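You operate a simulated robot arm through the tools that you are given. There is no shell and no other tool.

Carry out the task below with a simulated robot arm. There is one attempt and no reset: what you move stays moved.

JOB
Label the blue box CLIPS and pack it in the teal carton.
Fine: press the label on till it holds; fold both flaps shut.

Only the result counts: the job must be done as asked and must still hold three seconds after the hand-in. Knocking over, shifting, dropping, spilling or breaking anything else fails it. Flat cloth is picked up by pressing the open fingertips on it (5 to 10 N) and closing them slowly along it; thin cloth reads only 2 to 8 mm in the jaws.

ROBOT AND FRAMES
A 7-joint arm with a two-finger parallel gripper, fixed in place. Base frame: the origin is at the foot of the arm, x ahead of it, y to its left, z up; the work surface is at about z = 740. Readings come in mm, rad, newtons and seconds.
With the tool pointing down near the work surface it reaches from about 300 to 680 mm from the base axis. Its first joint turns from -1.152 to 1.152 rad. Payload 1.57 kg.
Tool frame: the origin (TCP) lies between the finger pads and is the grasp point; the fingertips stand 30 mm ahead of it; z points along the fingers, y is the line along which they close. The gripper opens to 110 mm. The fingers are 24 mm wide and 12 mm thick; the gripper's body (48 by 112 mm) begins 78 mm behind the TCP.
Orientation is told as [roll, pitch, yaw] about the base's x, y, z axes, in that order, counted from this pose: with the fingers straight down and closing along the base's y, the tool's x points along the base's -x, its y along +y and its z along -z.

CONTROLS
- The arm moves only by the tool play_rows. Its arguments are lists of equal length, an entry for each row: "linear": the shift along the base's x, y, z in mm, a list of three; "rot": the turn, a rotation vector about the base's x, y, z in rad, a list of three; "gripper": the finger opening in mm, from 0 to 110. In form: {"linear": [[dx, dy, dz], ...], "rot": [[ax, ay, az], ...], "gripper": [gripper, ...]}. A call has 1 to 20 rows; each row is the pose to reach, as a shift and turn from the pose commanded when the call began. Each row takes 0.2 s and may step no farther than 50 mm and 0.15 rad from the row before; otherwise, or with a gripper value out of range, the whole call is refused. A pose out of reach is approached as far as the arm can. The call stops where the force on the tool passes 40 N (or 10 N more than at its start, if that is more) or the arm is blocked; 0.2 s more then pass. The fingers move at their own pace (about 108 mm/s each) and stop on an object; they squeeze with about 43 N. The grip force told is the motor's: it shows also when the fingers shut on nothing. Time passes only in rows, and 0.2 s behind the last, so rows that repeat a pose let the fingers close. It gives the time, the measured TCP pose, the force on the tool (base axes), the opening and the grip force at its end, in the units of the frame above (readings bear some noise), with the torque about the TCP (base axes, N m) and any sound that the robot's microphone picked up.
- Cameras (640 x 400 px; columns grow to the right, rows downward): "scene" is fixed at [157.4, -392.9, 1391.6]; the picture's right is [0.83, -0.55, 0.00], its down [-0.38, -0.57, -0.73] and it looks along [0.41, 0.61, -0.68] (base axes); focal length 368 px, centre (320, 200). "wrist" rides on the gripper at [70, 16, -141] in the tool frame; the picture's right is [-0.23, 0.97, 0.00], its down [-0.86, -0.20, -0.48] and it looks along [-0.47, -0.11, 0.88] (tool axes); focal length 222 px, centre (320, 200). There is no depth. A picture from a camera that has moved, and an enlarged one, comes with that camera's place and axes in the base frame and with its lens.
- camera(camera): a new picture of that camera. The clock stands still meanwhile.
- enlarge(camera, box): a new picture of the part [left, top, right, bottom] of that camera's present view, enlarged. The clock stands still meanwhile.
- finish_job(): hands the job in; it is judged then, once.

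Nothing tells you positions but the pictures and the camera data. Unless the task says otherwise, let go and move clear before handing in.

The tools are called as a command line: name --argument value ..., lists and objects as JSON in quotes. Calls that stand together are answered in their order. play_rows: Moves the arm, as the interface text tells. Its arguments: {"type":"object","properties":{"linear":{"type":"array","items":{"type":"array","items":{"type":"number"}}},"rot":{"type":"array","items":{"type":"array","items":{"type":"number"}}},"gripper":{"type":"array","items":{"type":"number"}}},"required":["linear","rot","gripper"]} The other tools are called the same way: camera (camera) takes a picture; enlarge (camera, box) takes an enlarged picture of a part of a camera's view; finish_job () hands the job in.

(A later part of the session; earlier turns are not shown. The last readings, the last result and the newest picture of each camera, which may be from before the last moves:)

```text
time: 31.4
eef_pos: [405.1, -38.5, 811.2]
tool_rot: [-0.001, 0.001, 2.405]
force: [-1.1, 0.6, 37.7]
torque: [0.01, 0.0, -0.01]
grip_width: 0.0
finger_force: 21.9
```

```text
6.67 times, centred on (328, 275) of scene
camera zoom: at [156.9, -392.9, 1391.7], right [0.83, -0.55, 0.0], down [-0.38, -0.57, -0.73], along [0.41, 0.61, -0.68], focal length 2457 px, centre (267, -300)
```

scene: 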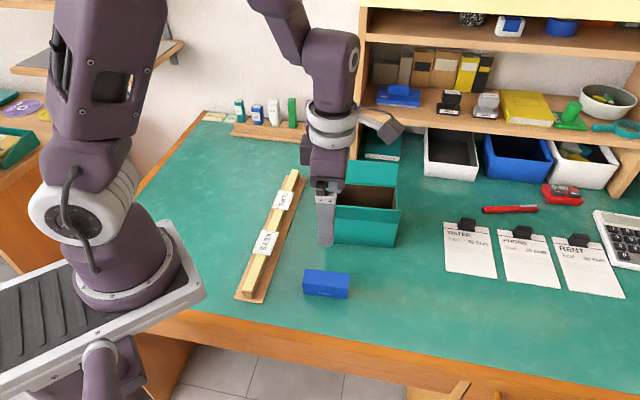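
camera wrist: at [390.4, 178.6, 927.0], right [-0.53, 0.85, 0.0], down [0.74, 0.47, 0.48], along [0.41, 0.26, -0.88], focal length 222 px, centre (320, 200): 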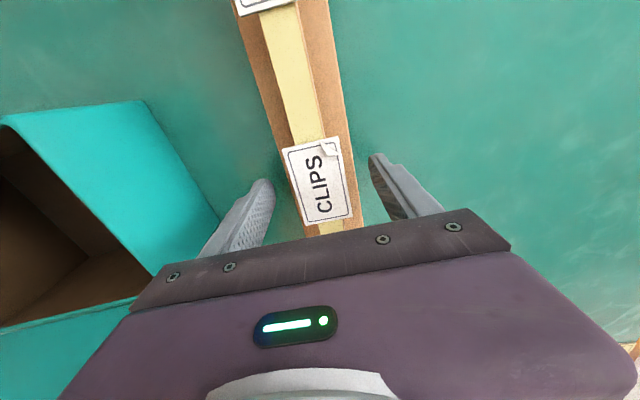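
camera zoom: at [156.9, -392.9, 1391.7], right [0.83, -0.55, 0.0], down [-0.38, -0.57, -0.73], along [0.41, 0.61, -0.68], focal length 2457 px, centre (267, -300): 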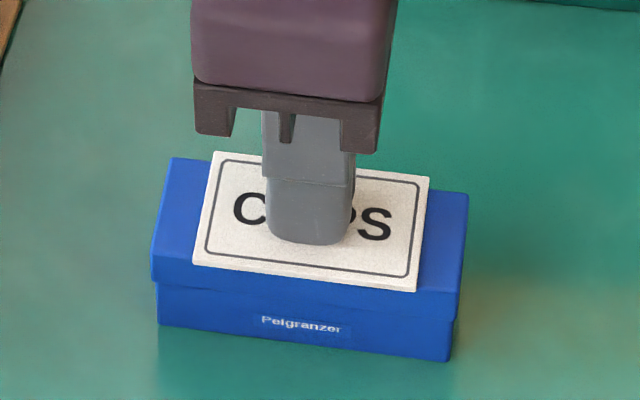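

The peeled corner is now flat, so the label is stuck. Next I'll rise and turn 90° to grip the box by its ends, leaving the label untouched.

play_rows --linear '[[0, 0, 5], [0, 0, 30], [0, 0, 60], [0, 0, 80], [0, 0, 80], [0, 0, 80], [0, 0, 80], [0, 0, 80], [0, 0, 80], [0, 0, 80], [0, 0, 80], [0, 0, 80], [0, 0, 80], [0, 0, 80], [0, 0, 80]]' --rot '[[0, 0, 0], [0, 0, 0], [0, 0, 0], [0, 0, -0.14], [0, 0, -0.28], [0, 0, -0.42], [0, 0, -0.56], [0, 0, -0.7], [0, 0, -0.84], [0, 0, -0.98], [0, 0, -1.12], [0, 0, -1.26], [0, 0, -1.41], [0, 0, -1.55], [0, 0, -1.571]]' --gripper '[0, 0, 0, 30, 60, 90, 110, 110, 110, 110, 110, 110, 110, 110, 110]'

camera --camera "wrist"

enlarge --camera "wrist" --box '[230, 90, 410, 240]'

camera --camera "scene"

```text
time: 34.6
eef_pos: [405.9, -38.1, 891.2]
tool_rot: [-0.004, -0.001, 0.832]
force: [-0.6, 0.1, -0.3]
torque: [0.0, 0.03, 0.0]
grip_width: 110.4
finger_force: 0.1
```

```text
taken
camera wrist: at [347.4, -77.8, 1033.1], right [-0.57, 0.82, 0.0], down [0.72, 0.5, 0.48], along [0.39, 0.27, -0.88], focal length 222 px, centre (320, 200)
```

wrist: 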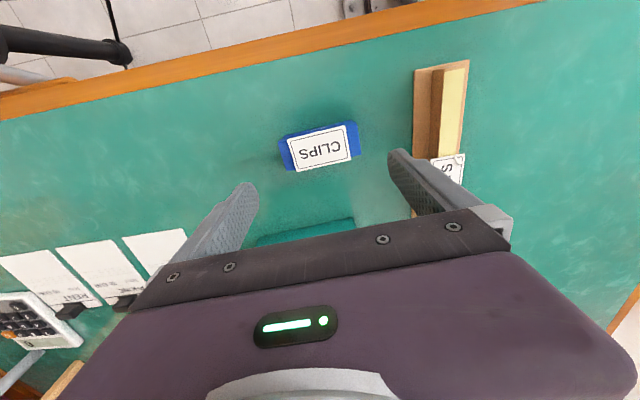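

```text
2.67 times, centred on (320, 165) of wrist
camera zoom: at [347.4, -77.8, 1033.1], right [-0.57, 0.82, 0.0], down [0.72, 0.5, 0.48], along [0.39, 0.27, -0.88], focal length 592 px, centre (320, 293)
```

zoom: 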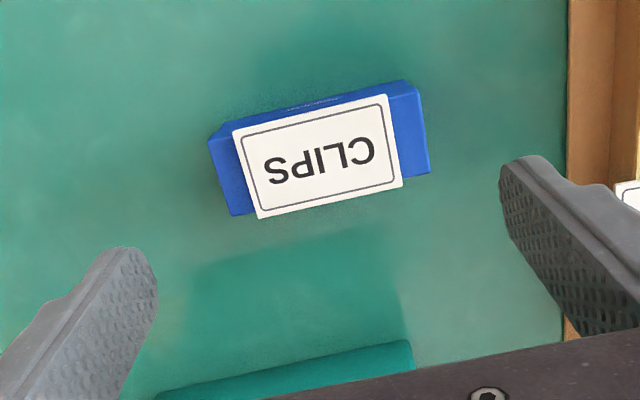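

```text
taken
```

scene: 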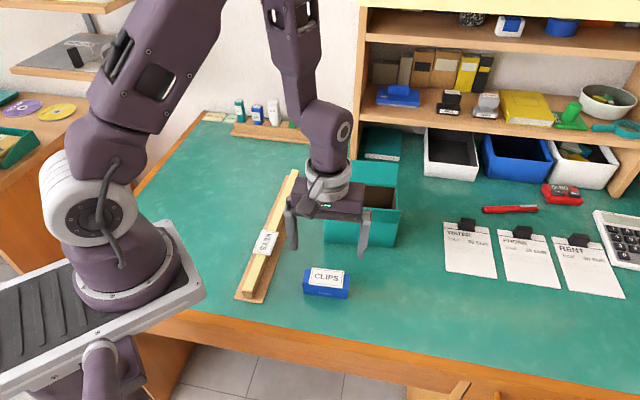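

The box is centred in the tool frame within 0.5 mm. I'll descend around its ends and close.

play_rows --linear '[[0, 0, -25], [0, 0, -50], [0, 0, -75], [0, 0, -95], [0, 0, -108], [0, 0, -116], [0, 0, -116], [0, 0, -116], [0, 0, -116], [0, 0, -116], [0, 0, -116]]' --rot '[[0, 0, 0], [0, 0, 0], [0, 0, 0], [0, 0, 0], [0, 0, 0], [0, 0, 0], [0, 0, 0], [0, 0, 0], [0, 0, 0], [0, 0, 0], [0, 0, 0]]' --gripper '[110, 110, 110, 110, 110, 110, 104, 98, 92, 84, 84]'

enlarge --camera "wrist" --box '[200, 120, 440, 250]'

enlarge --camera "scene" --box '[280, 220, 376, 310]'

```text
time: 37.0
eef_pos: [404.9, -38.1, 775.2]
tool_rot: [0.0, 0.001, 0.835]
force: [-1.2, 0.0, -0.2]
torque: [-0.02, 0.02, 0.01]
grip_width: 91.7
finger_force: 43.1
```

```text
2.67 times, centred on (320, 185) of wrist
camera zoom: at [346.5, -77.8, 916.6], right [-0.57, 0.82, 0.0], down [0.72, 0.5, 0.48], along [0.39, 0.27, -0.88], focal length 592 px, centre (320, 240)
```

zoom: 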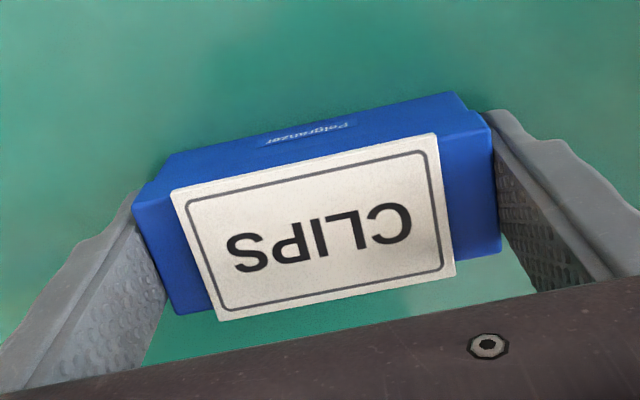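

```text
4.44 times, centred on (328, 265) of scene
camera zoom: at [157.4, -392.9, 1391.6], right [0.83, -0.55, 0.0], down [-0.38, -0.57, -0.73], along [0.41, 0.61, -0.68], focal length 1638 px, centre (284, -89)
```

zoom: 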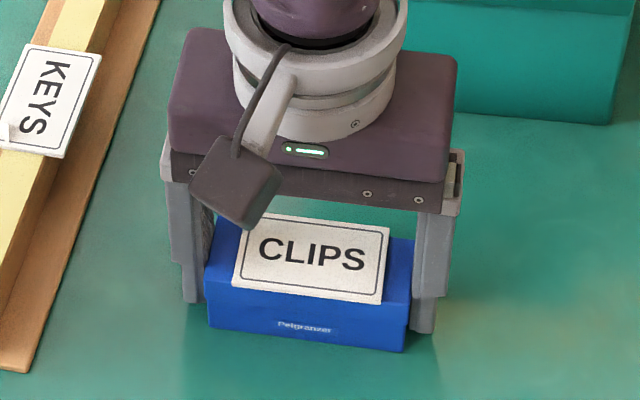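

The box is gripped by its ends (91.7 mm, 43 N). I'll lift it straight up and check.

play_rows --linear '[[0, 0, 2], [0, 0, 6], [0, 0, 15], [0, 0, 30], [0, 0, 50], [0, 0, 80], [0, 0, 110], [0, 0, 140], [0, 0, 165], [0, 0, 165]]' --rot '[[0, 0, 0], [0, 0, 0], [0, 0, 0], [0, 0, 0], [0, 0, 0], [0, 0, 0], [0, 0, 0], [0, 0, 0], [0, 0, 0], [0, 0, 0]]' --gripper '[84, 84, 84, 84, 84, 84, 84, 84, 84, 84]'

camera --camera "scene"

enlarge --camera "scene" --box '[270, 120, 420, 260]'

camera --camera "wrist"

```text
time: 39.2
eef_pos: [404.7, -37.2, 940.2]
tool_rot: [0.0, 0.001, 0.835]
force: [-0.4, 0.1, -0.3]
torque: [-0.03, -0.01, -0.05]
grip_width: 91.1
finger_force: 42.7
```

```text
taken
```

scene: 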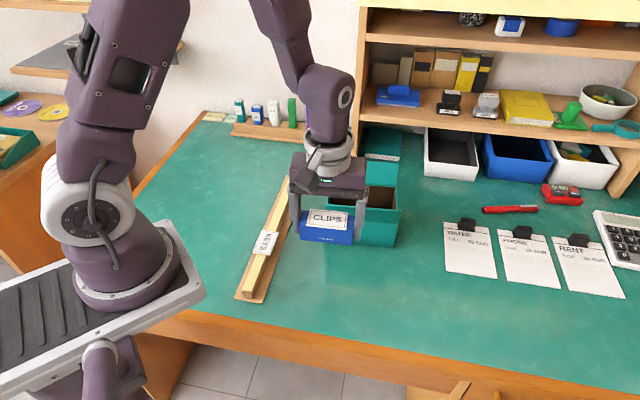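

```text
2.86 times, centred on (345, 190) of scene
camera zoom: at [157.4, -392.9, 1391.6], right [0.83, -0.55, 0.0], down [-0.38, -0.57, -0.73], along [0.41, 0.61, -0.68], focal length 1053 px, centre (249, 229)
```

zoom: 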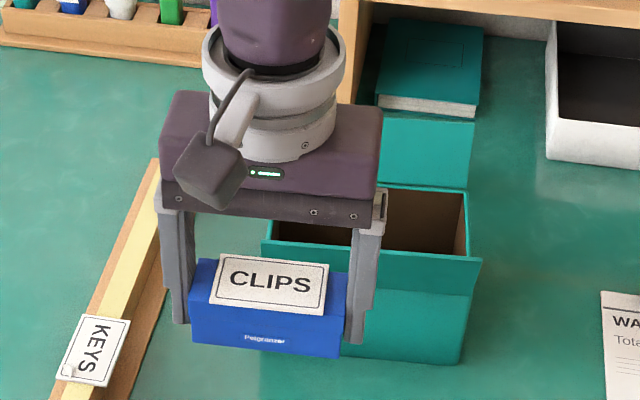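

```text
taken
camera wrist: at [347.1, -77.5, 1082.2], right [-0.57, 0.82, 0.0], down [0.72, 0.5, 0.48], along [0.39, 0.27, -0.88], focal length 222 px, centre (320, 200)
```

wrist: 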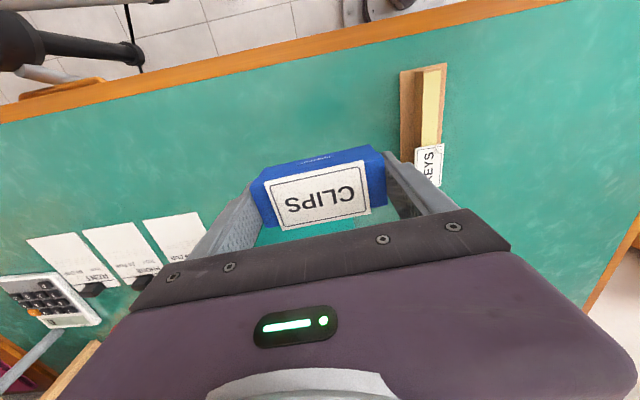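

The whole box came up with its label. I'll carry it over the carton centre (573, 64) at this height and check alignment before lowering.

play_rows --linear '[[10, 6, 0], [33, 20, 0], [58, 35, 0], [83, 50, 0], [108, 65, 0], [133, 80, 0], [153, 92, 0], [166.8, 100.8, 0], [166.8, 100.8, 0], [166.8, 100.8, 0]]' --rot '[[0, 0, 0], [0, 0, 0.005], [0, 0, 0.01], [0, 0, 0.015], [0, 0, 0.02], [0, 0, 0.024], [0, 0, 0.024], [0, 0, 0.024], [0, 0, 0.024], [0, 0, 0.024]]' --gripper '[84, 84, 84, 84, 84, 84, 84, 84, 84, 84]'

camera --camera "scene"

enlarge --camera "scene" --box '[290, 70, 440, 260]'

camera --camera "wrist"

```text
time: 41.4
eef_pos: [571.2, 62.1, 940.0]
tool_rot: [0.001, 0.001, 0.859]
force: [0.0, -0.2, -1.0]
torque: [0.03, -0.02, -0.03]
grip_width: 91.1
finger_force: 43.0
```

```text
taken
```

scene: 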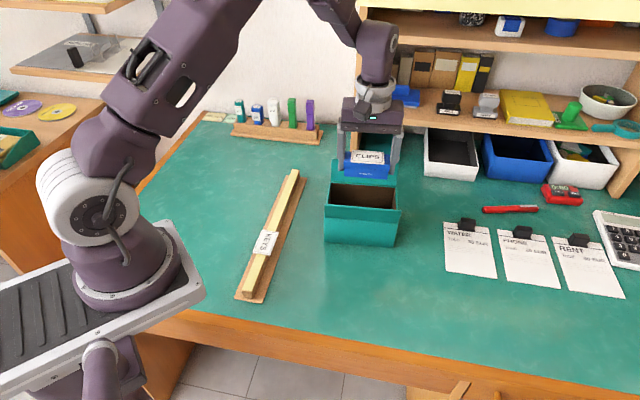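

```text
2.11 times, centred on (365, 165) of scene
camera zoom: at [157.5, -392.9, 1391.6], right [0.83, -0.55, 0.0], down [-0.38, -0.57, -0.73], along [0.41, 0.61, -0.68], focal length 776 px, centre (225, 274)
```

zoom: 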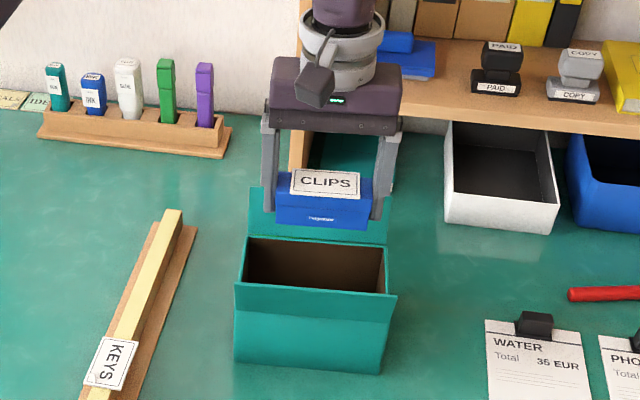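

```text
taken
camera wrist: at [514.7, 20.9, 1082.6], right [-0.59, 0.81, 0.0], down [0.71, 0.52, 0.48], along [0.39, 0.28, -0.88], focal length 222 px, centre (320, 200)
```

wrist: 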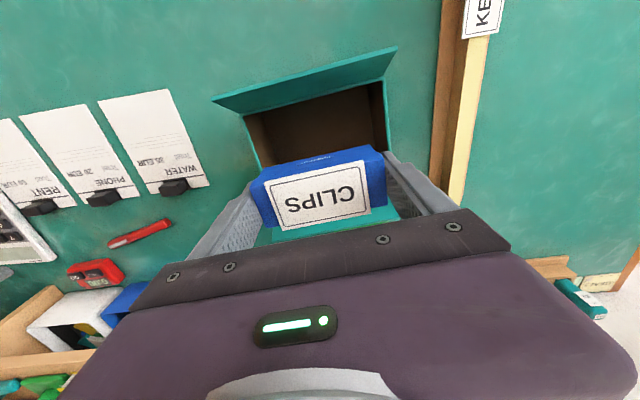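

Laterally centred over the carton. I'll lower the box inside, first to partway to check clearances.

play_rows --linear '[[0, 0, -20], [0, 0, -40], [0, 0, -60], [0, 0, -80], [0, 0, -80]]' --rot '[[0, 0, 0], [0, 0, 0], [0, 0, 0], [0, 0, 0], [0, 0, 0]]' --gripper '[84, 84, 84, 84, 84]'

enlarge --camera "scene" --box '[300, 90, 430, 250]'

camera --camera "wrist"

```text
time: 42.6
eef_pos: [572.1, 62.2, 861.7]
tool_rot: [-0.003, 0.001, 0.859]
force: [0.5, 0.6, -0.2]
torque: [-0.01, -0.02, -0.02]
grip_width: 91.3
finger_force: 43.2
```

```text
2.50 times, centred on (365, 170) of scene
camera zoom: at [157.4, -392.9, 1391.6], right [0.83, -0.55, 0.0], down [-0.38, -0.57, -0.73], along [0.41, 0.61, -0.68], focal length 921 px, centre (208, 275)
```

zoom: 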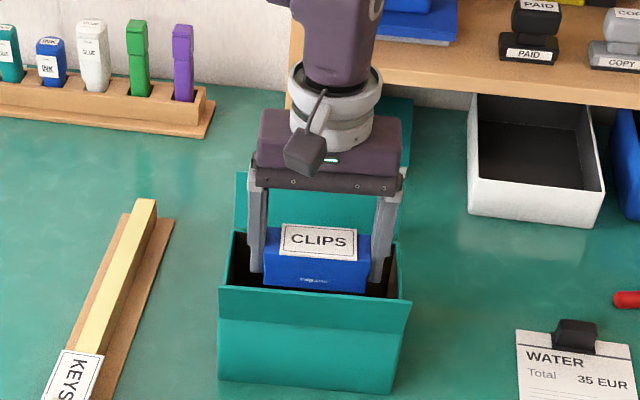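

```text
taken
camera wrist: at [515.2, 21.1, 1002.8], right [-0.59, 0.81, 0.0], down [0.71, 0.52, 0.48], along [0.39, 0.28, -0.88], focal length 222 px, centre (320, 200)
```

wrist: 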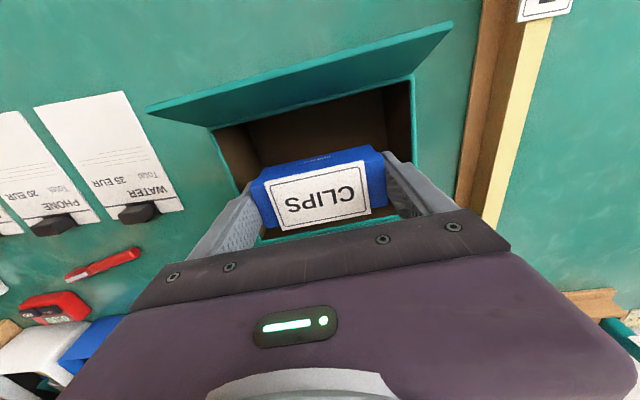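

Clearances look good. Continuing down, slowly near the floor.

play_rows --linear '[[0, 0, -20], [0, 0, -40], [0, 0, -55], [0, 0, -65], [0, 0, -71], [0, 0, -74], [0, 0, -76], [0, 0, -76]]' --rot '[[0, 0, 0], [0, 0, 0], [0, 0, 0], [0, 0, 0], [0, 0, 0], [0, 0, 0], [0, 0, 0], [0, 0, 0]]' --gripper '[84, 84, 84, 84, 84, 84, 84, 84]'

enlarge --camera "scene" --box '[300, 110, 430, 250]'

camera --camera "wrist"

```text
time: 44.4
eef_pos: [572.5, 63.2, 785.5]
tool_rot: [-0.002, -0.001, 0.859]
force: [-0.5, -0.1, -0.7]
torque: [-0.01, -0.04, 0.0]
grip_width: 91.4
finger_force: 42.7
```

```text
2.86 times, centred on (365, 180) of scene
camera zoom: at [157.4, -392.9, 1391.6], right [0.83, -0.55, 0.0], down [-0.38, -0.57, -0.73], along [0.41, 0.61, -0.68], focal length 1053 px, centre (191, 257)
```

zoom: 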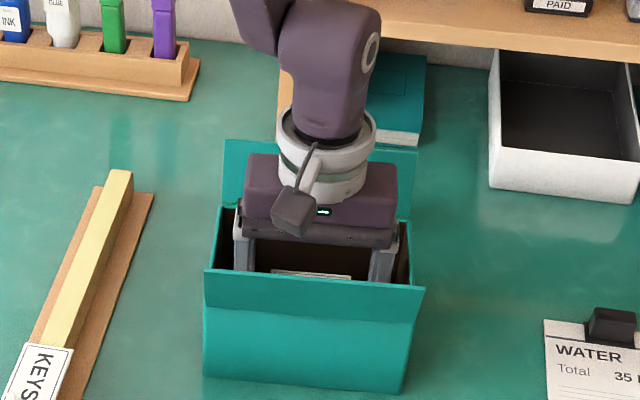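

```text
taken
camera wrist: at [514.9, 21.8, 926.3], right [-0.59, 0.81, 0.0], down [0.71, 0.52, 0.48], along [0.39, 0.28, -0.88], focal length 222 px, centre (320, 200)
```

wrist: 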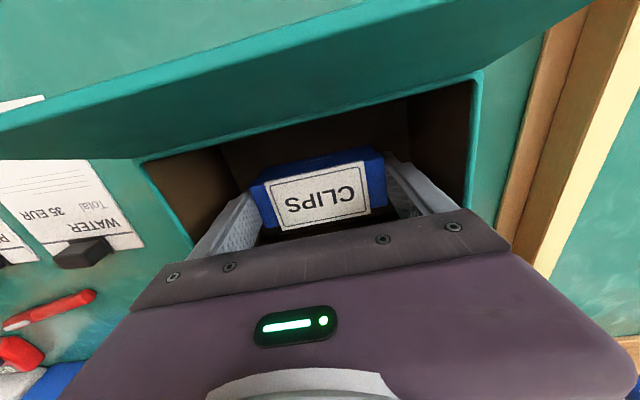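

Inside and clear of the walls. I'll lower in 1 mm steps until it touches the floor.

play_rows --linear '[[0, 0, -2], [0, 0, -3], [0, 0, -4], [0, 0, -5], [0, 0, -6], [0, 0, -6]]' --rot '[[0, 0, 0], [0, 0, 0], [0, 0, 0], [0, 0, 0], [0, 0, 0], [0, 0, 0]]' --gripper '[84, 84, 84, 84, 84, 84]'

```text
time: 45.8
eef_pos: [571.1, 63.5, 778.9]
tool_rot: [-0.003, 0.002, 0.858]
force: [-1.6, 2.1, 6.9]
torque: [0.15, 0.22, -0.01]
grip_width: 91.3
finger_force: 42.8
```

It's touching the floor (≈7 N). Releasing slowly and rising straight up.

play_rows --linear '[[0, 0, 0], [0, 0, 0], [0, 0, 0], [0, 0, 0], [0, 0, 0], [0, 0, 0], [0, 0, 5], [0, 0, 20], [0, 0, 45], [0, 0, 75], [0, 0, 110], [0, 0, 140], [0, 0, 140]]' --rot '[[0, 0, 0], [0, 0, 0], [0, 0, 0], [0, 0, 0], [0, 0, 0], [0, 0, 0], [0, 0, 0], [0, 0, 0], [0, 0, 0], [0, 0, 0], [0, 0, 0], [0, 0, 0], [0, 0, 0]]' --gripper '[90, 92, 94, 97, 100, 103, 103, 103, 103, 103, 103, 103, 103]'

camera --camera "wrist"

enlarge --camera "scene" --box '[300, 110, 430, 250]'

```text
time: 48.6
eef_pos: [570.7, 64.0, 918.9]
tool_rot: [-0.002, -0.001, 0.857]
force: [0.2, -0.9, 0.0]
torque: [0.01, 0.02, 0.0]
grip_width: 103.2
finger_force: 0.0
```

```text
taken
camera wrist: at [514.0, 22.7, 1061.3], right [-0.59, 0.81, 0.0], down [0.71, 0.52, 0.48], along [0.39, 0.28, -0.88], focal length 222 px, centre (320, 200)
```

wrist: 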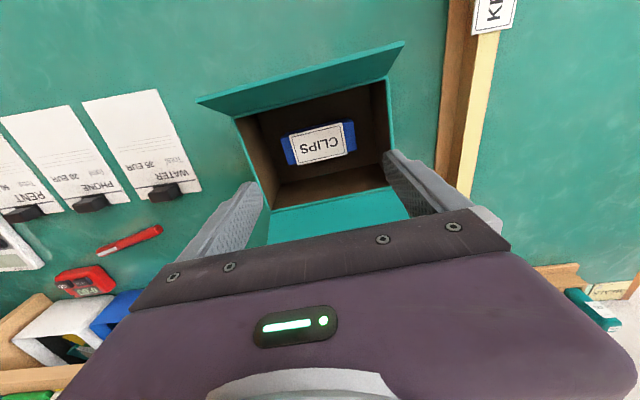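

```text
2.86 times, centred on (365, 180) of scene
camera zoom: at [157.4, -392.9, 1391.6], right [0.83, -0.55, 0.0], down [-0.38, -0.57, -0.73], along [0.41, 0.61, -0.68], focal length 1053 px, centre (191, 257)
```

zoom: 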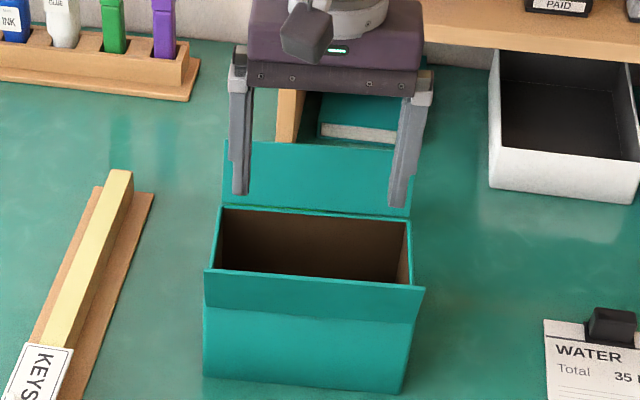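

The box is settled flat in the carton. Now the flaps: I'll close the fingers, move outside the front flap and come down beside it.

play_rows --linear '[[0, 0, 15], [0, 0, 20], [0, 0, 20], [-10, -12, 20], [-26, -31, 20], [-42, -50, 20], [-56, -67, 20], [-63, -75, 20], [-63, -75, 5], [-63, -75, -15], [-63, -75, -32], [-63, -75, -40], [-63, -75, -40]]' --rot '[[0, 0, 0], [0, 0, 0], [0, 0, 0], [0, 0, 0], [0, 0, 0], [0, 0, 0], [0, 0, 0], [0, 0, 0], [0, 0, 0], [0, 0, 0], [0, 0, 0], [0, 0, 0], [0, 0, 0]]' --gripper '[70, 40, 10, 0, 0, 0, 0, 0, 0, 0, 0, 0, 0]'

camera --camera "wrist"

enlarge --camera "scene" --box '[300, 130, 430, 260]'

```text
time: 51.4
eef_pos: [508.1, -12.3, 878.9]
tool_rot: [-0.002, 0.001, 0.859]
force: [0.3, -0.1, 0.3]
torque: [-0.01, 0.01, -0.03]
grip_width: 0.0
finger_force: 21.5
```

```text
taken
camera wrist: at [451.7, -53.8, 1020.2], right [-0.59, 0.81, 0.0], down [0.71, 0.52, 0.48], along [0.39, 0.28, -0.88], focal length 222 px, centre (320, 200)
```

wrist: 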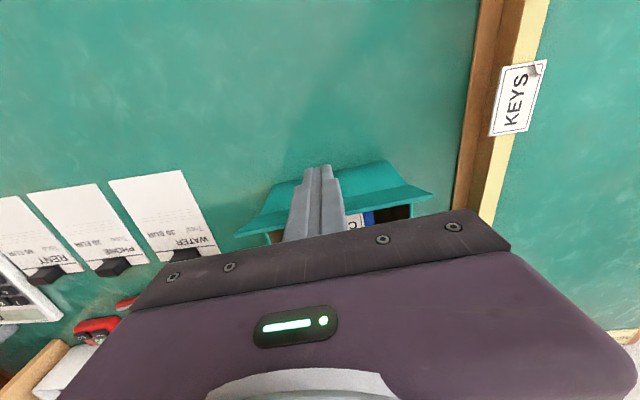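

```text
3.08 times, centred on (365, 195) of scene
camera zoom: at [157.4, -392.9, 1391.6], right [0.83, -0.55, 0.0], down [-0.38, -0.57, -0.73], along [0.41, 0.61, -0.68], focal length 1134 px, centre (182, 215)
```

zoom: 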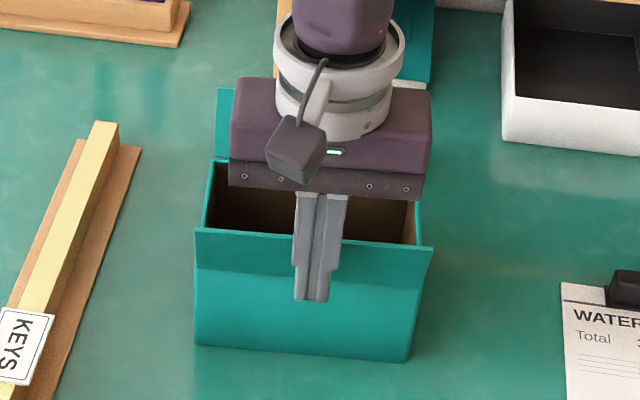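

The fingers are in front of the front flap. I'll zoom in to check the gap and height.

enlarge --camera "wrist" --box '[230, 140, 450, 250]'

enlarge --camera "scene" --box '[320, 180, 410, 240]'

```text
2.91 times, centred on (340, 195) of wrist
camera zoom: at [451.7, -53.8, 1020.2], right [-0.59, 0.81, 0.0], down [0.71, 0.52, 0.48], along [0.39, 0.28, -0.88], focal length 646 px, centre (262, 214)
```

zoom: 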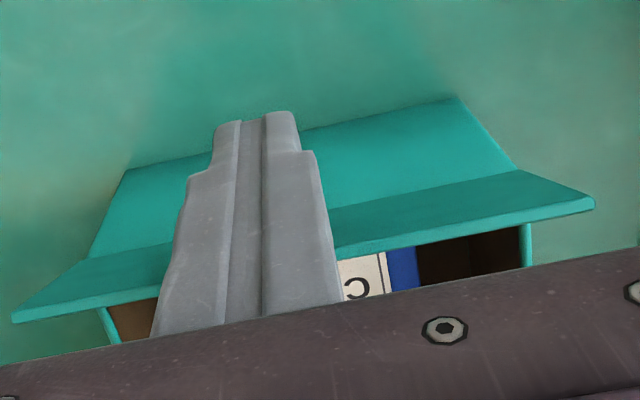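

```text
6.67 times, centred on (365, 210) of scene
camera zoom: at [157.4, -392.9, 1391.6], right [0.83, -0.55, 0.0], down [-0.38, -0.57, -0.73], along [0.41, 0.61, -0.68], focal length 2457 px, centre (20, 133)
```

zoom: 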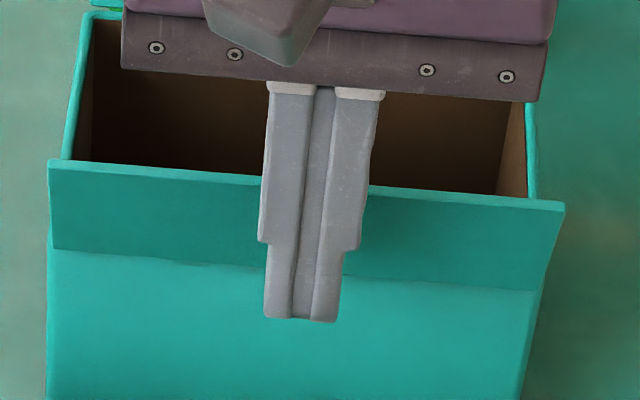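

The front flap is about 60 mm long, leaning out 17° with its hinge at z≈822. I'll push it inward along an arc, stopping at about 45° to inspect.

play_rows --linear '[[5.2, 6.1, 0], [10.4, 12.1, 0], [15.6, 18.2, 0], [18.2, 21.3, 0], [22.4, 26.1, 0], [26.8, 31.3, -3], [30.6, 35.7, -7.4]]' --rot '[[0, 0, 0], [0, 0, 0], [0, 0, 0], [0, 0, 0], [0, 0, 0], [0, 0, 0], [0, 0, 0]]' --gripper '[0, 0, 0, 0, 0, 0, 0]'

enlarge --camera "wrist" --box '[220, 100, 450, 250]'

enlarge --camera "scene" --box '[310, 150, 420, 250]'

```text
time: 53.0
eef_pos: [539.4, 22.1, 870.0]
tool_rot: [-0.001, 0.0, 0.859]
force: [0.5, 1.1, 0.1]
torque: [-0.03, -0.05, -0.01]
grip_width: 0.0
finger_force: 21.1
```

```text
2.67 times, centred on (335, 175) of wrist
camera zoom: at [483.0, -18.3, 1012.3], right [-0.59, 0.81, 0.0], down [0.71, 0.52, 0.48], along [0.39, 0.28, -0.88], focal length 592 px, centre (280, 267)
```

zoom: 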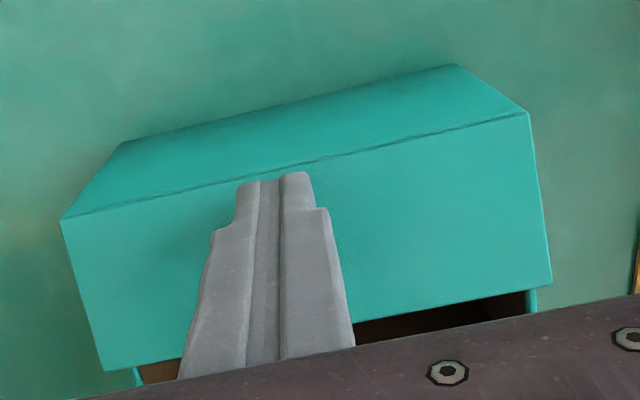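

```text
4.00 times, centred on (365, 200) of scene
camera zoom: at [157.4, -392.9, 1391.6], right [0.83, -0.55, 0.0], down [-0.38, -0.57, -0.73], along [0.41, 0.61, -0.68], focal length 1474 px, centre (140, 200)
```

zoom: 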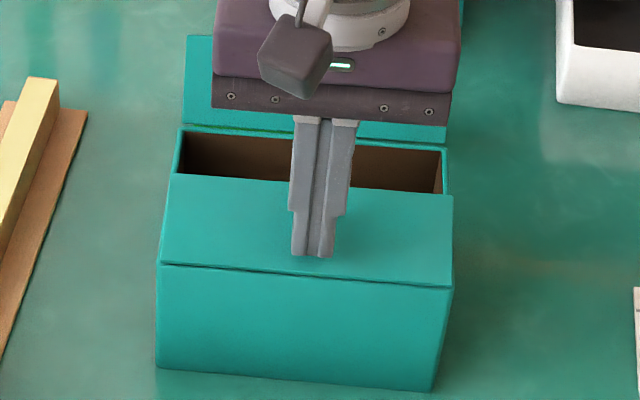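

The flap follows smoothly. Continuing the arc down to horizontal.

play_rows --linear '[[2.9, 3.3, -5.8], [4.7, 5.5, -12.6], [5.3, 6.2, -16], [5.3, 6.2, -18], [5.3, 6.2, -19], [5.3, 6.2, -20], [5.3, 6.2, -20]]' --rot '[[0, 0, 0], [0, 0, 0], [0, 0, 0], [0, 0, 0], [0, 0, 0], [0, 0, 0], [0, 0, 0]]' --gripper '[0, 0, 0, 0, 0, 0, 0]'

enlarge --camera "wrist" --box '[220, 100, 450, 250]'

enlarge --camera "scene" --box '[310, 150, 420, 250]'

```text
time: 53.7
eef_pos: [544.1, 28.3, 860.7]
tool_rot: [-0.002, 0.002, 0.857]
force: [-7.2, -0.9, 16.8]
torque: [0.01, 0.2, 0.03]
grip_width: 0.1
finger_force: 22.1
stopped in row 3: the force on the tool passed its limit at 51 N (the readings are from after the stop); the commanded pose is now the measured one
```

```text
2.67 times, centred on (335, 175) of wrist
camera zoom: at [487.4, -12.5, 1001.9], right [-0.59, 0.81, 0.0], down [0.71, 0.52, 0.48], along [0.39, 0.28, -0.88], focal length 592 px, centre (280, 267)
```

zoom: 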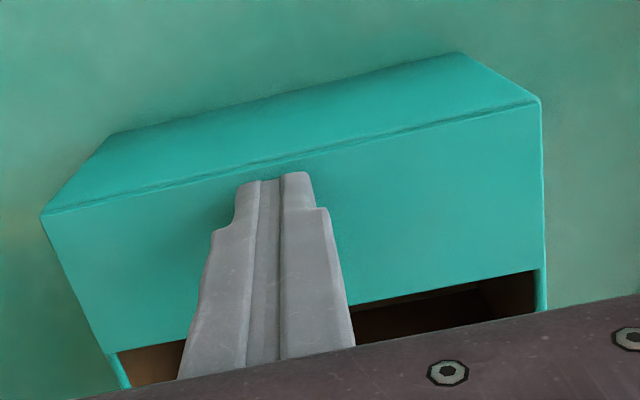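

```text
4.00 times, centred on (365, 200) of scene
camera zoom: at [157.0, -392.9, 1391.7], right [0.83, -0.55, 0.0], down [-0.38, -0.57, -0.73], along [0.41, 0.61, -0.68], focal length 1474 px, centre (140, 200)
```

zoom: 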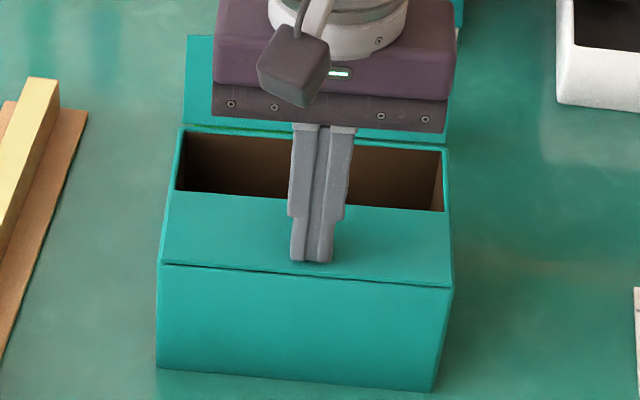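

The flap appears horizontal and the fingers are pressing on the rim. I'll back off upward and see whether it stays.

play_rows --linear '[[0, 0, 2], [0, 0, 10], [0, 0, 30], [0, 0, 50], [0, 0, 70], [0, 0, 70]]' --rot '[[0, 0, 0], [0, 0, 0], [0, 0, 0], [0, 0, 0], [0, 0, 0], [0, 0, 0]]' --gripper '[0, 0, 0, 0, 0, 0]'

enlarge --camera "wrist" --box '[200, 80, 450, 250]'

enlarge --camera "scene" --box '[310, 150, 420, 250]'

camera --camera "scene"

```text
time: 55.1
eef_pos: [543.8, 28.0, 928.3]
tool_rot: [-0.001, 0.002, 0.859]
force: [-0.3, -0.4, -0.8]
torque: [0.01, 0.0, -0.02]
grip_width: 0.0
finger_force: 21.3
```

```text
2.35 times, centred on (325, 165) of wrist
camera zoom: at [486.8, -13.0, 1071.8], right [-0.59, 0.81, 0.0], down [0.71, 0.52, 0.48], along [0.39, 0.28, -0.88], focal length 523 px, centre (308, 282)
```

zoom: 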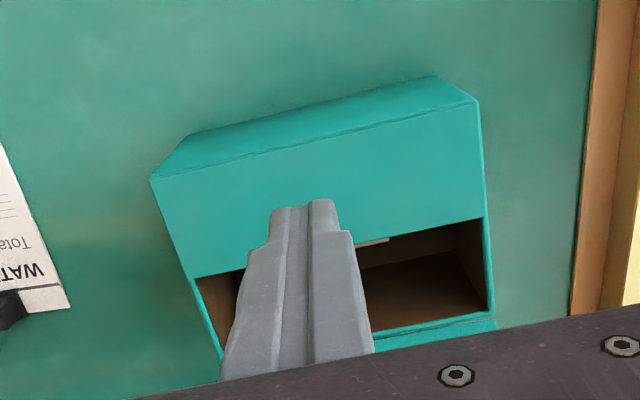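

```text
4.00 times, centred on (365, 200) of scene
camera zoom: at [157.4, -392.9, 1391.6], right [0.83, -0.55, 0.0], down [-0.38, -0.57, -0.73], along [0.41, 0.61, -0.68], focal length 1474 px, centre (140, 200)
```

zoom: 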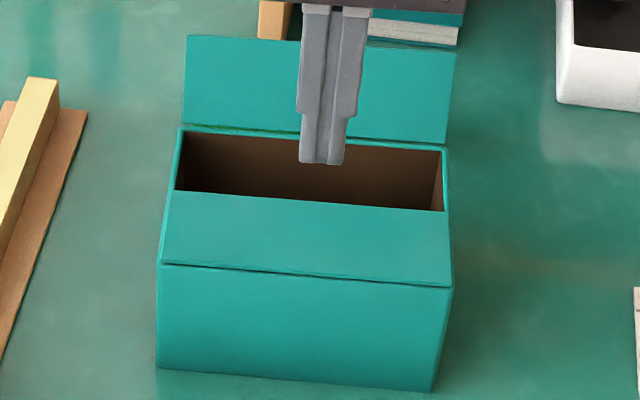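

```text
taken
```

scene: 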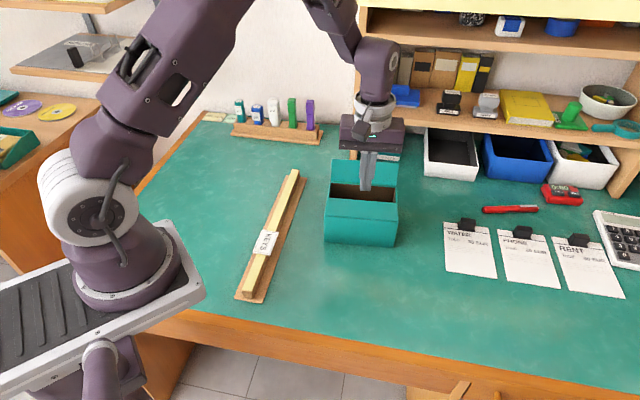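

The front flap stays flat and the carton hasn't moved. Next I'll go over and behind the back flap at a safe height and look at its lean.

play_rows --linear '[[0, 0, 15], [10, 12, 20], [25, 30, 20], [40, 47.5, 20], [55, 65.5, 20], [70, 83, 20], [85, 101, 20], [97, 115.5, 20], [104.8, 124.6, 20], [104.8, 124.6, 20], [104.8, 124.6, 20]]' --rot '[[0, 0, 0], [0, 0, 0], [0, 0, 0], [0, 0, 0], [0, 0, 0], [0, 0, 0], [0, 0, 0], [0, 0, 0], [0, 0, 0], [0, 0, 0], [0, 0, 0]]' --gripper '[0, 0, 0, 0, 0, 0, 0, 0, 0, 0, 0]'

camera --camera "wrist"

enlarge --camera "wrist" --box '[200, 80, 450, 250]'

camera --camera "scene"

```text
time: 57.5
eef_pos: [650.2, 153.2, 950.8]
tool_rot: [-0.001, 0.0, 0.858]
force: [-0.9, 0.2, -0.7]
torque: [0.0, 0.01, -0.02]
grip_width: 0.2
finger_force: 21.9
```

```text
taken
camera wrist: at [592.9, 111.9, 1092.6], right [-0.59, 0.81, 0.0], down [0.71, 0.52, 0.48], along [0.39, 0.28, -0.88], focal length 222 px, centre (320, 200)
```

wrist: 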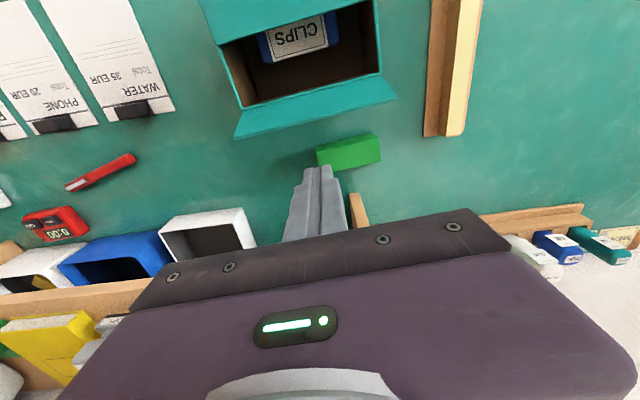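

```text
2.35 times, centred on (325, 165) of wrist
camera zoom: at [592.9, 111.9, 1092.6], right [-0.59, 0.81, 0.0], down [0.71, 0.52, 0.48], along [0.39, 0.28, -0.88], focal length 523 px, centre (308, 282)
```

zoom: 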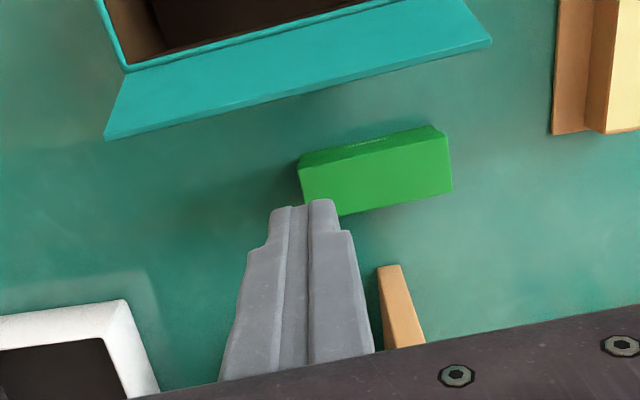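

```text
taken
```

scene: 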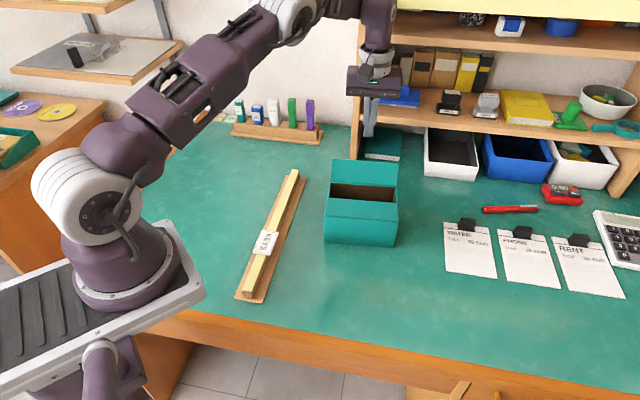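

There's a green box hidden behind the carton (top z≈780, about 77 mm behind it), which I must stay above. The back flap leans out ~18° with its free edge at d≈78 mm, z≈878; I'll come down just behind it with the tips at z≈853.

play_rows --linear '[[-5, -6, -10], [-10.4, -12.1, -25], [-10.4, -12.1, -45], [-10.4, -12.1, -60], [-10.4, -12.1, -68], [-10.4, -12.1, -68]]' --rot '[[0, 0, 0], [0, 0, 0], [0, 0, 0], [0, 0, 0], [0, 0, 0], [0, 0, 0]]' --gripper '[0, 0, 0, 0, 0, 0]'

enlarge --camera "wrist" --box '[200, 80, 450, 250]'

enlarge --camera "scene" --box '[310, 110, 420, 230]'

```text
time: 58.9
eef_pos: [639.8, 140.6, 881.1]
tool_rot: [-0.001, 0.003, 0.859]
force: [0.3, -1.1, -0.2]
torque: [0.01, -0.01, -0.02]
grip_width: 0.1
finger_force: 21.5
```

```text
2.35 times, centred on (325, 165) of wrist
camera zoom: at [582.3, 99.5, 1023.0], right [-0.59, 0.81, 0.0], down [0.71, 0.52, 0.48], along [0.39, 0.28, -0.88], focal length 523 px, centre (308, 282)
```

zoom: 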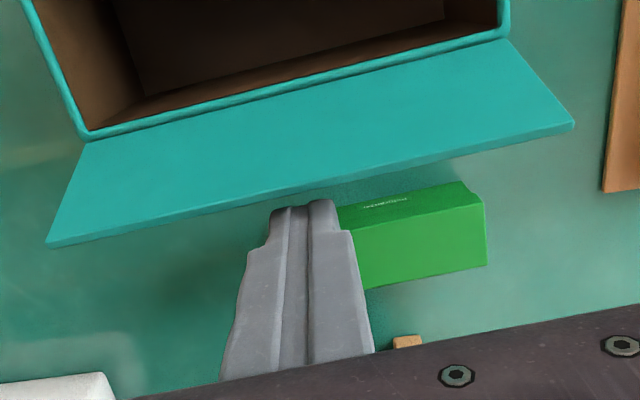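

```text
3.33 times, centred on (365, 170) of scene
camera zoom: at [157.4, -392.9, 1391.6], right [0.83, -0.55, 0.0], down [-0.38, -0.57, -0.73], along [0.41, 0.61, -0.68], focal length 1228 px, centre (170, 300)
```

zoom: 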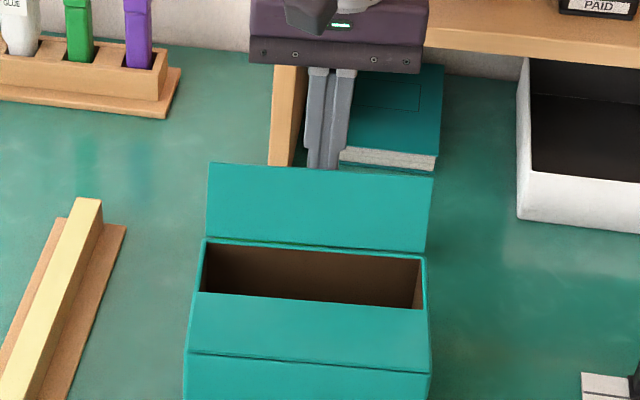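

The fingers are just behind the free edge of the back flap. Sweeping it forward along the arc to about 45°.

play_rows --linear '[[-6.5, -7.6, 0], [-13, -15.2, 0], [-18.2, -21.3, 0], [-21.5, -25, 0], [-25, -29.1, 0], [-29.1, -33.9, -2.5], [-32.6, -38, -6.6]]' --rot '[[0, 0, 0], [0, 0, 0], [0, 0, 0], [0, 0, 0], [0, 0, 0], [0, 0, 0], [0, 0, 0]]' --gripper '[0, 0, 0, 0, 0, 0, 0]'

enlarge --camera "wrist" --box '[200, 80, 450, 250]'

enlarge --camera "scene" --box '[310, 130, 420, 250]'

```text
time: 60.5
eef_pos: [607.3, 101.6, 874.4]
tool_rot: [-0.001, 0.001, 0.857]
force: [-0.5, -0.2, 0.0]
torque: [-0.02, -0.02, 0.01]
grip_width: 0.0
finger_force: 21.0
```

```text
2.35 times, centred on (325, 165) of wrist
camera zoom: at [549.4, 61.1, 1016.5], right [-0.59, 0.81, 0.0], down [0.71, 0.52, 0.48], along [0.39, 0.28, -0.88], focal length 523 px, centre (308, 282)
```

zoom: 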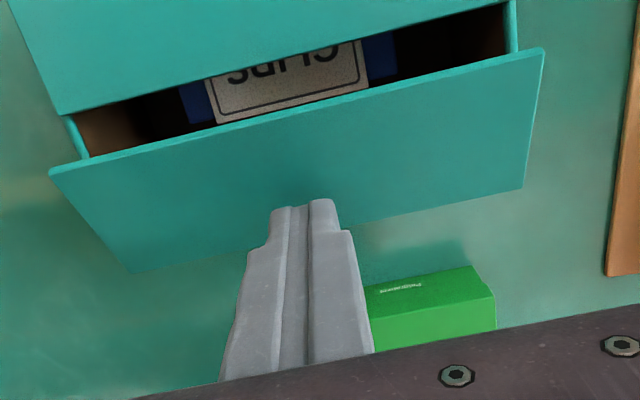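

```text
3.33 times, centred on (365, 190) of scene
camera zoom: at [157.4, -392.9, 1391.6], right [0.83, -0.55, 0.0], down [-0.38, -0.57, -0.73], along [0.41, 0.61, -0.68], focal length 1228 px, centre (170, 233)
```

zoom: 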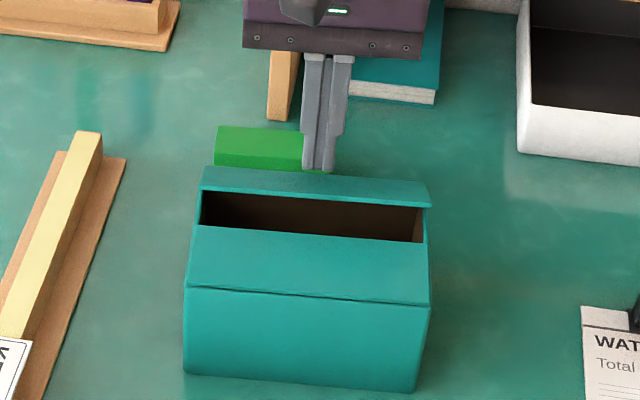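

The back flap is following. Continuing down to flat.

play_rows --linear '[[-2.7, -3.1, -5.4], [-3.8, -4.5, -9.6], [-4.6, -5.3, -12], [-4.6, -5.3, -13], [-4.6, -5.3, -14], [-4.6, -5.3, -14.6], [-4.6, -5.3, -15.2]]' --rot '[[0, 0, 0], [0, 0, 0], [0, 0, 0], [0, 0, 0], [0, 0, 0], [0, 0, 0], [0, 0, 0]]' --gripper '[0, 0, 0, 0, 0, 0, 0]'

enlarge --camera "wrist" --box '[200, 80, 450, 250]'

enlarge --camera "scene" --box '[310, 130, 420, 250]'

```text
time: 62.1
eef_pos: [602.4, 98.2, 860.9]
tool_rot: [-0.004, 0.002, 0.858]
force: [-4.2, 0.3, 9.0]
torque: [-0.02, 0.1, 0.02]
grip_width: 0.0
finger_force: 21.7
```

```text
2.35 times, centred on (325, 165) of wrist
camera zoom: at [544.8, 56.7, 1001.9], right [-0.59, 0.81, 0.0], down [0.71, 0.52, 0.48], along [0.39, 0.28, -0.88], focal length 523 px, centre (308, 282)
```

zoom: 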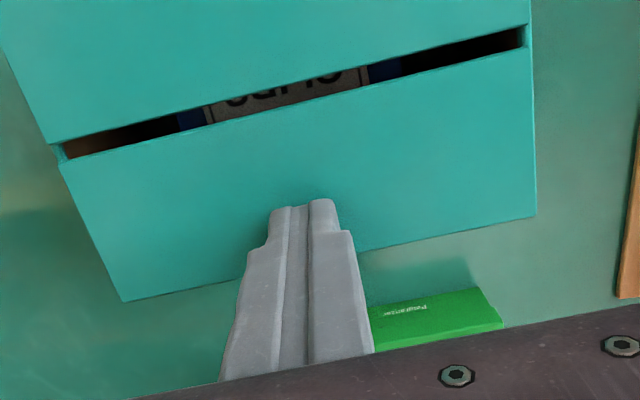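

```text
3.33 times, centred on (365, 190) of scene
camera zoom: at [157.2, -392.9, 1391.6], right [0.83, -0.55, 0.0], down [-0.38, -0.57, -0.73], along [0.41, 0.61, -0.68], focal length 1228 px, centre (170, 233)
```

zoom: 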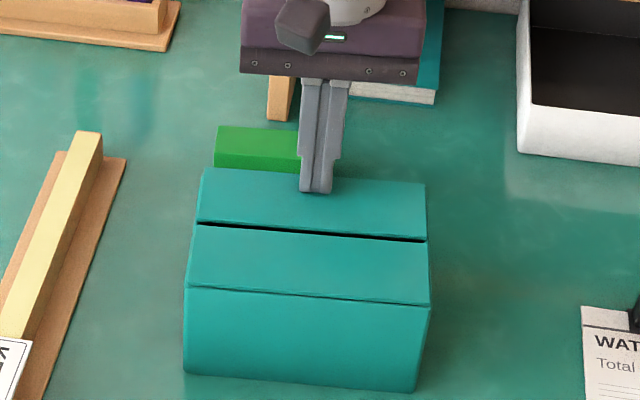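

Both flaps look nearly flat. I'll lift slightly and press gently over the seam so both free edges are fully down.

play_rows --linear '[[0, 0, 2], [0, 0, 12], [-12, -14, 14], [-22, -26, 14], [-30, -34, 14], [-30, -34, 8], [-30, -34, 4]]' --rot '[[0, 0, 0], [0, 0, 0], [0, 0, 0], [0, 0, 0], [0, 0, 0], [0, 0, 0], [0, 0, 0]]' --gripper '[0, 0, 0, 0, 0, 0, 0]'

enlarge --camera "wrist" --box '[200, 80, 450, 250]'

enlarge --camera "scene" --box '[310, 150, 420, 250]'

```text
time: 63.7
eef_pos: [572.4, 63.7, 864.1]
tool_rot: [-0.005, 0.002, 0.859]
force: [0.4, -0.2, -0.1]
torque: [-0.02, -0.01, 0.0]
grip_width: 0.1
finger_force: 21.4
```

```text
2.35 times, centred on (325, 165) of wrist
camera zoom: at [515.7, 21.9, 1005.3], right [-0.59, 0.81, 0.0], down [0.71, 0.52, 0.48], along [0.39, 0.28, -0.88], focal length 523 px, centre (308, 282)
```

zoom: 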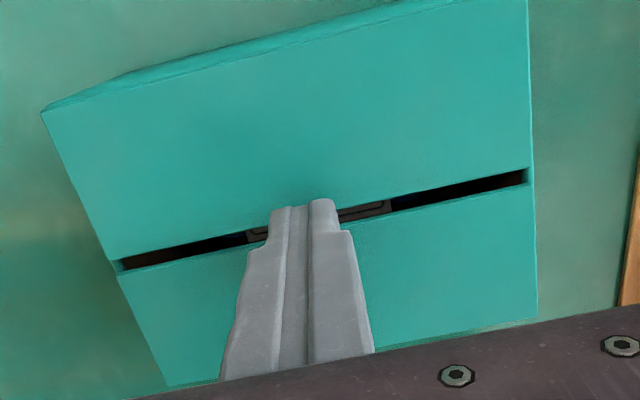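

```text
4.00 times, centred on (365, 200) of scene
camera zoom: at [157.4, -392.9, 1391.6], right [0.83, -0.55, 0.0], down [-0.38, -0.57, -0.73], along [0.41, 0.61, -0.68], focal length 1474 px, centre (140, 200)
```

zoom: 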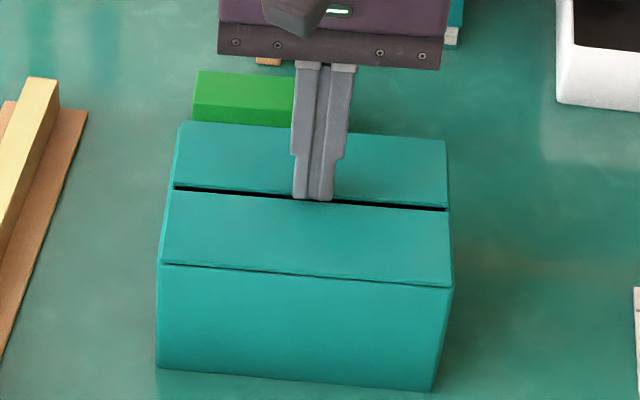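

Both flaps lie coplanar with a small natural seam. A gentle press on the seam to be sure.

play_rows --linear '[[0, 0, -1], [0, 0, -2], [0, 0, -3], [0, 0, -3.8]]' --rot '[[0, 0, 0], [0, 0, 0], [0, 0, 0], [0, 0, 0]]' --gripper '[0, 0, 0, 0]'

```text
time: 64.7
eef_pos: [570.8, 63.7, 859.5]
tool_rot: [-0.001, 0.002, 0.857]
force: [-4.6, 0.9, 7.9]
torque: [0.08, 0.13, 0.04]
grip_width: 0.0
finger_force: 20.3
```

Firm contact at the same height as the rim, so both flaps are flat. I'll retreat upward and check everything.

play_rows --linear '[[0, 0, 2], [0, 0, 15], [0, 0, 40], [0, 0, 70], [0, 0, 100], [0, 0, 130], [-30, -20, 150], [-60, -40, 160], [-90, -60, 160], [-120, -60, 160], [-150, -60, 160], [-150, -60, 160]]' --rot '[[0, 0, 0], [0, 0, 0], [0, 0, 0], [0, 0, 0], [0, 0, 0], [0, 0, 0], [0, 0, 0], [0, 0, 0], [0, 0, 0], [0, 0, 0], [0, 0, 0], [0, 0, 0]]' --gripper '[0, 0, 0, 0, 0, 0, 0, 0, 0, 0, 0, 0]'

camera --camera "scene"

enlarge --camera "scene" --box '[310, 150, 420, 250]'

camera --camera "wrist"

```text
time: 67.3
eef_pos: [422.6, 3.4, 1019.9]
tool_rot: [0.0, 0.003, 0.857]
force: [-0.3, 0.1, -0.1]
torque: [0.0, 0.01, 0.0]
grip_width: 0.2
finger_force: 21.9
```

```text
taken
```

scene: 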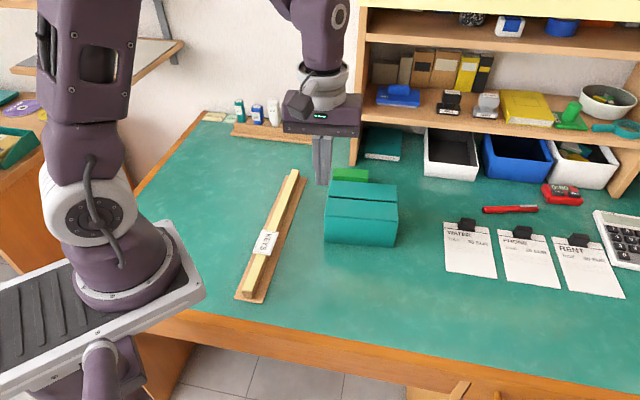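

```text
4.00 times, centred on (365, 200) of scene
camera zoom: at [157.4, -392.9, 1391.6], right [0.83, -0.55, 0.0], down [-0.38, -0.57, -0.73], along [0.41, 0.61, -0.68], focal length 1474 px, centre (140, 200)
```

zoom: 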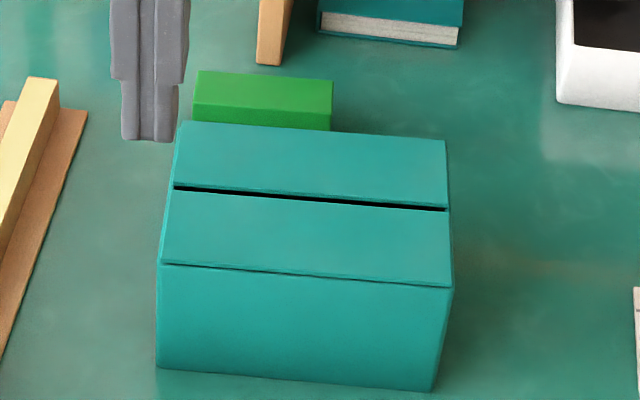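

```text
taken
camera wrist: at [365.7, -37.4, 1161.3], right [-0.59, 0.81, 0.0], down [0.71, 0.52, 0.48], along [0.39, 0.28, -0.88], focal length 222 px, centre (320, 200)
```

wrist: 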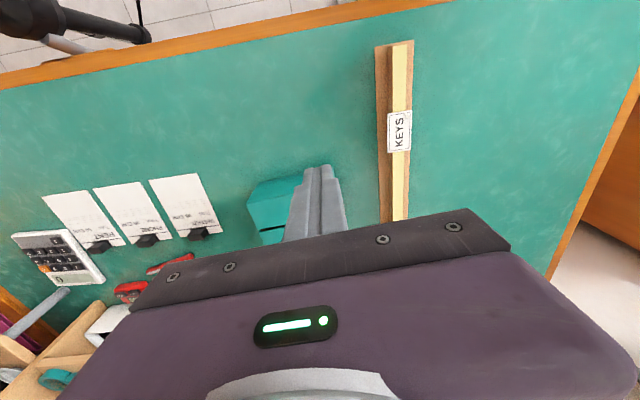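

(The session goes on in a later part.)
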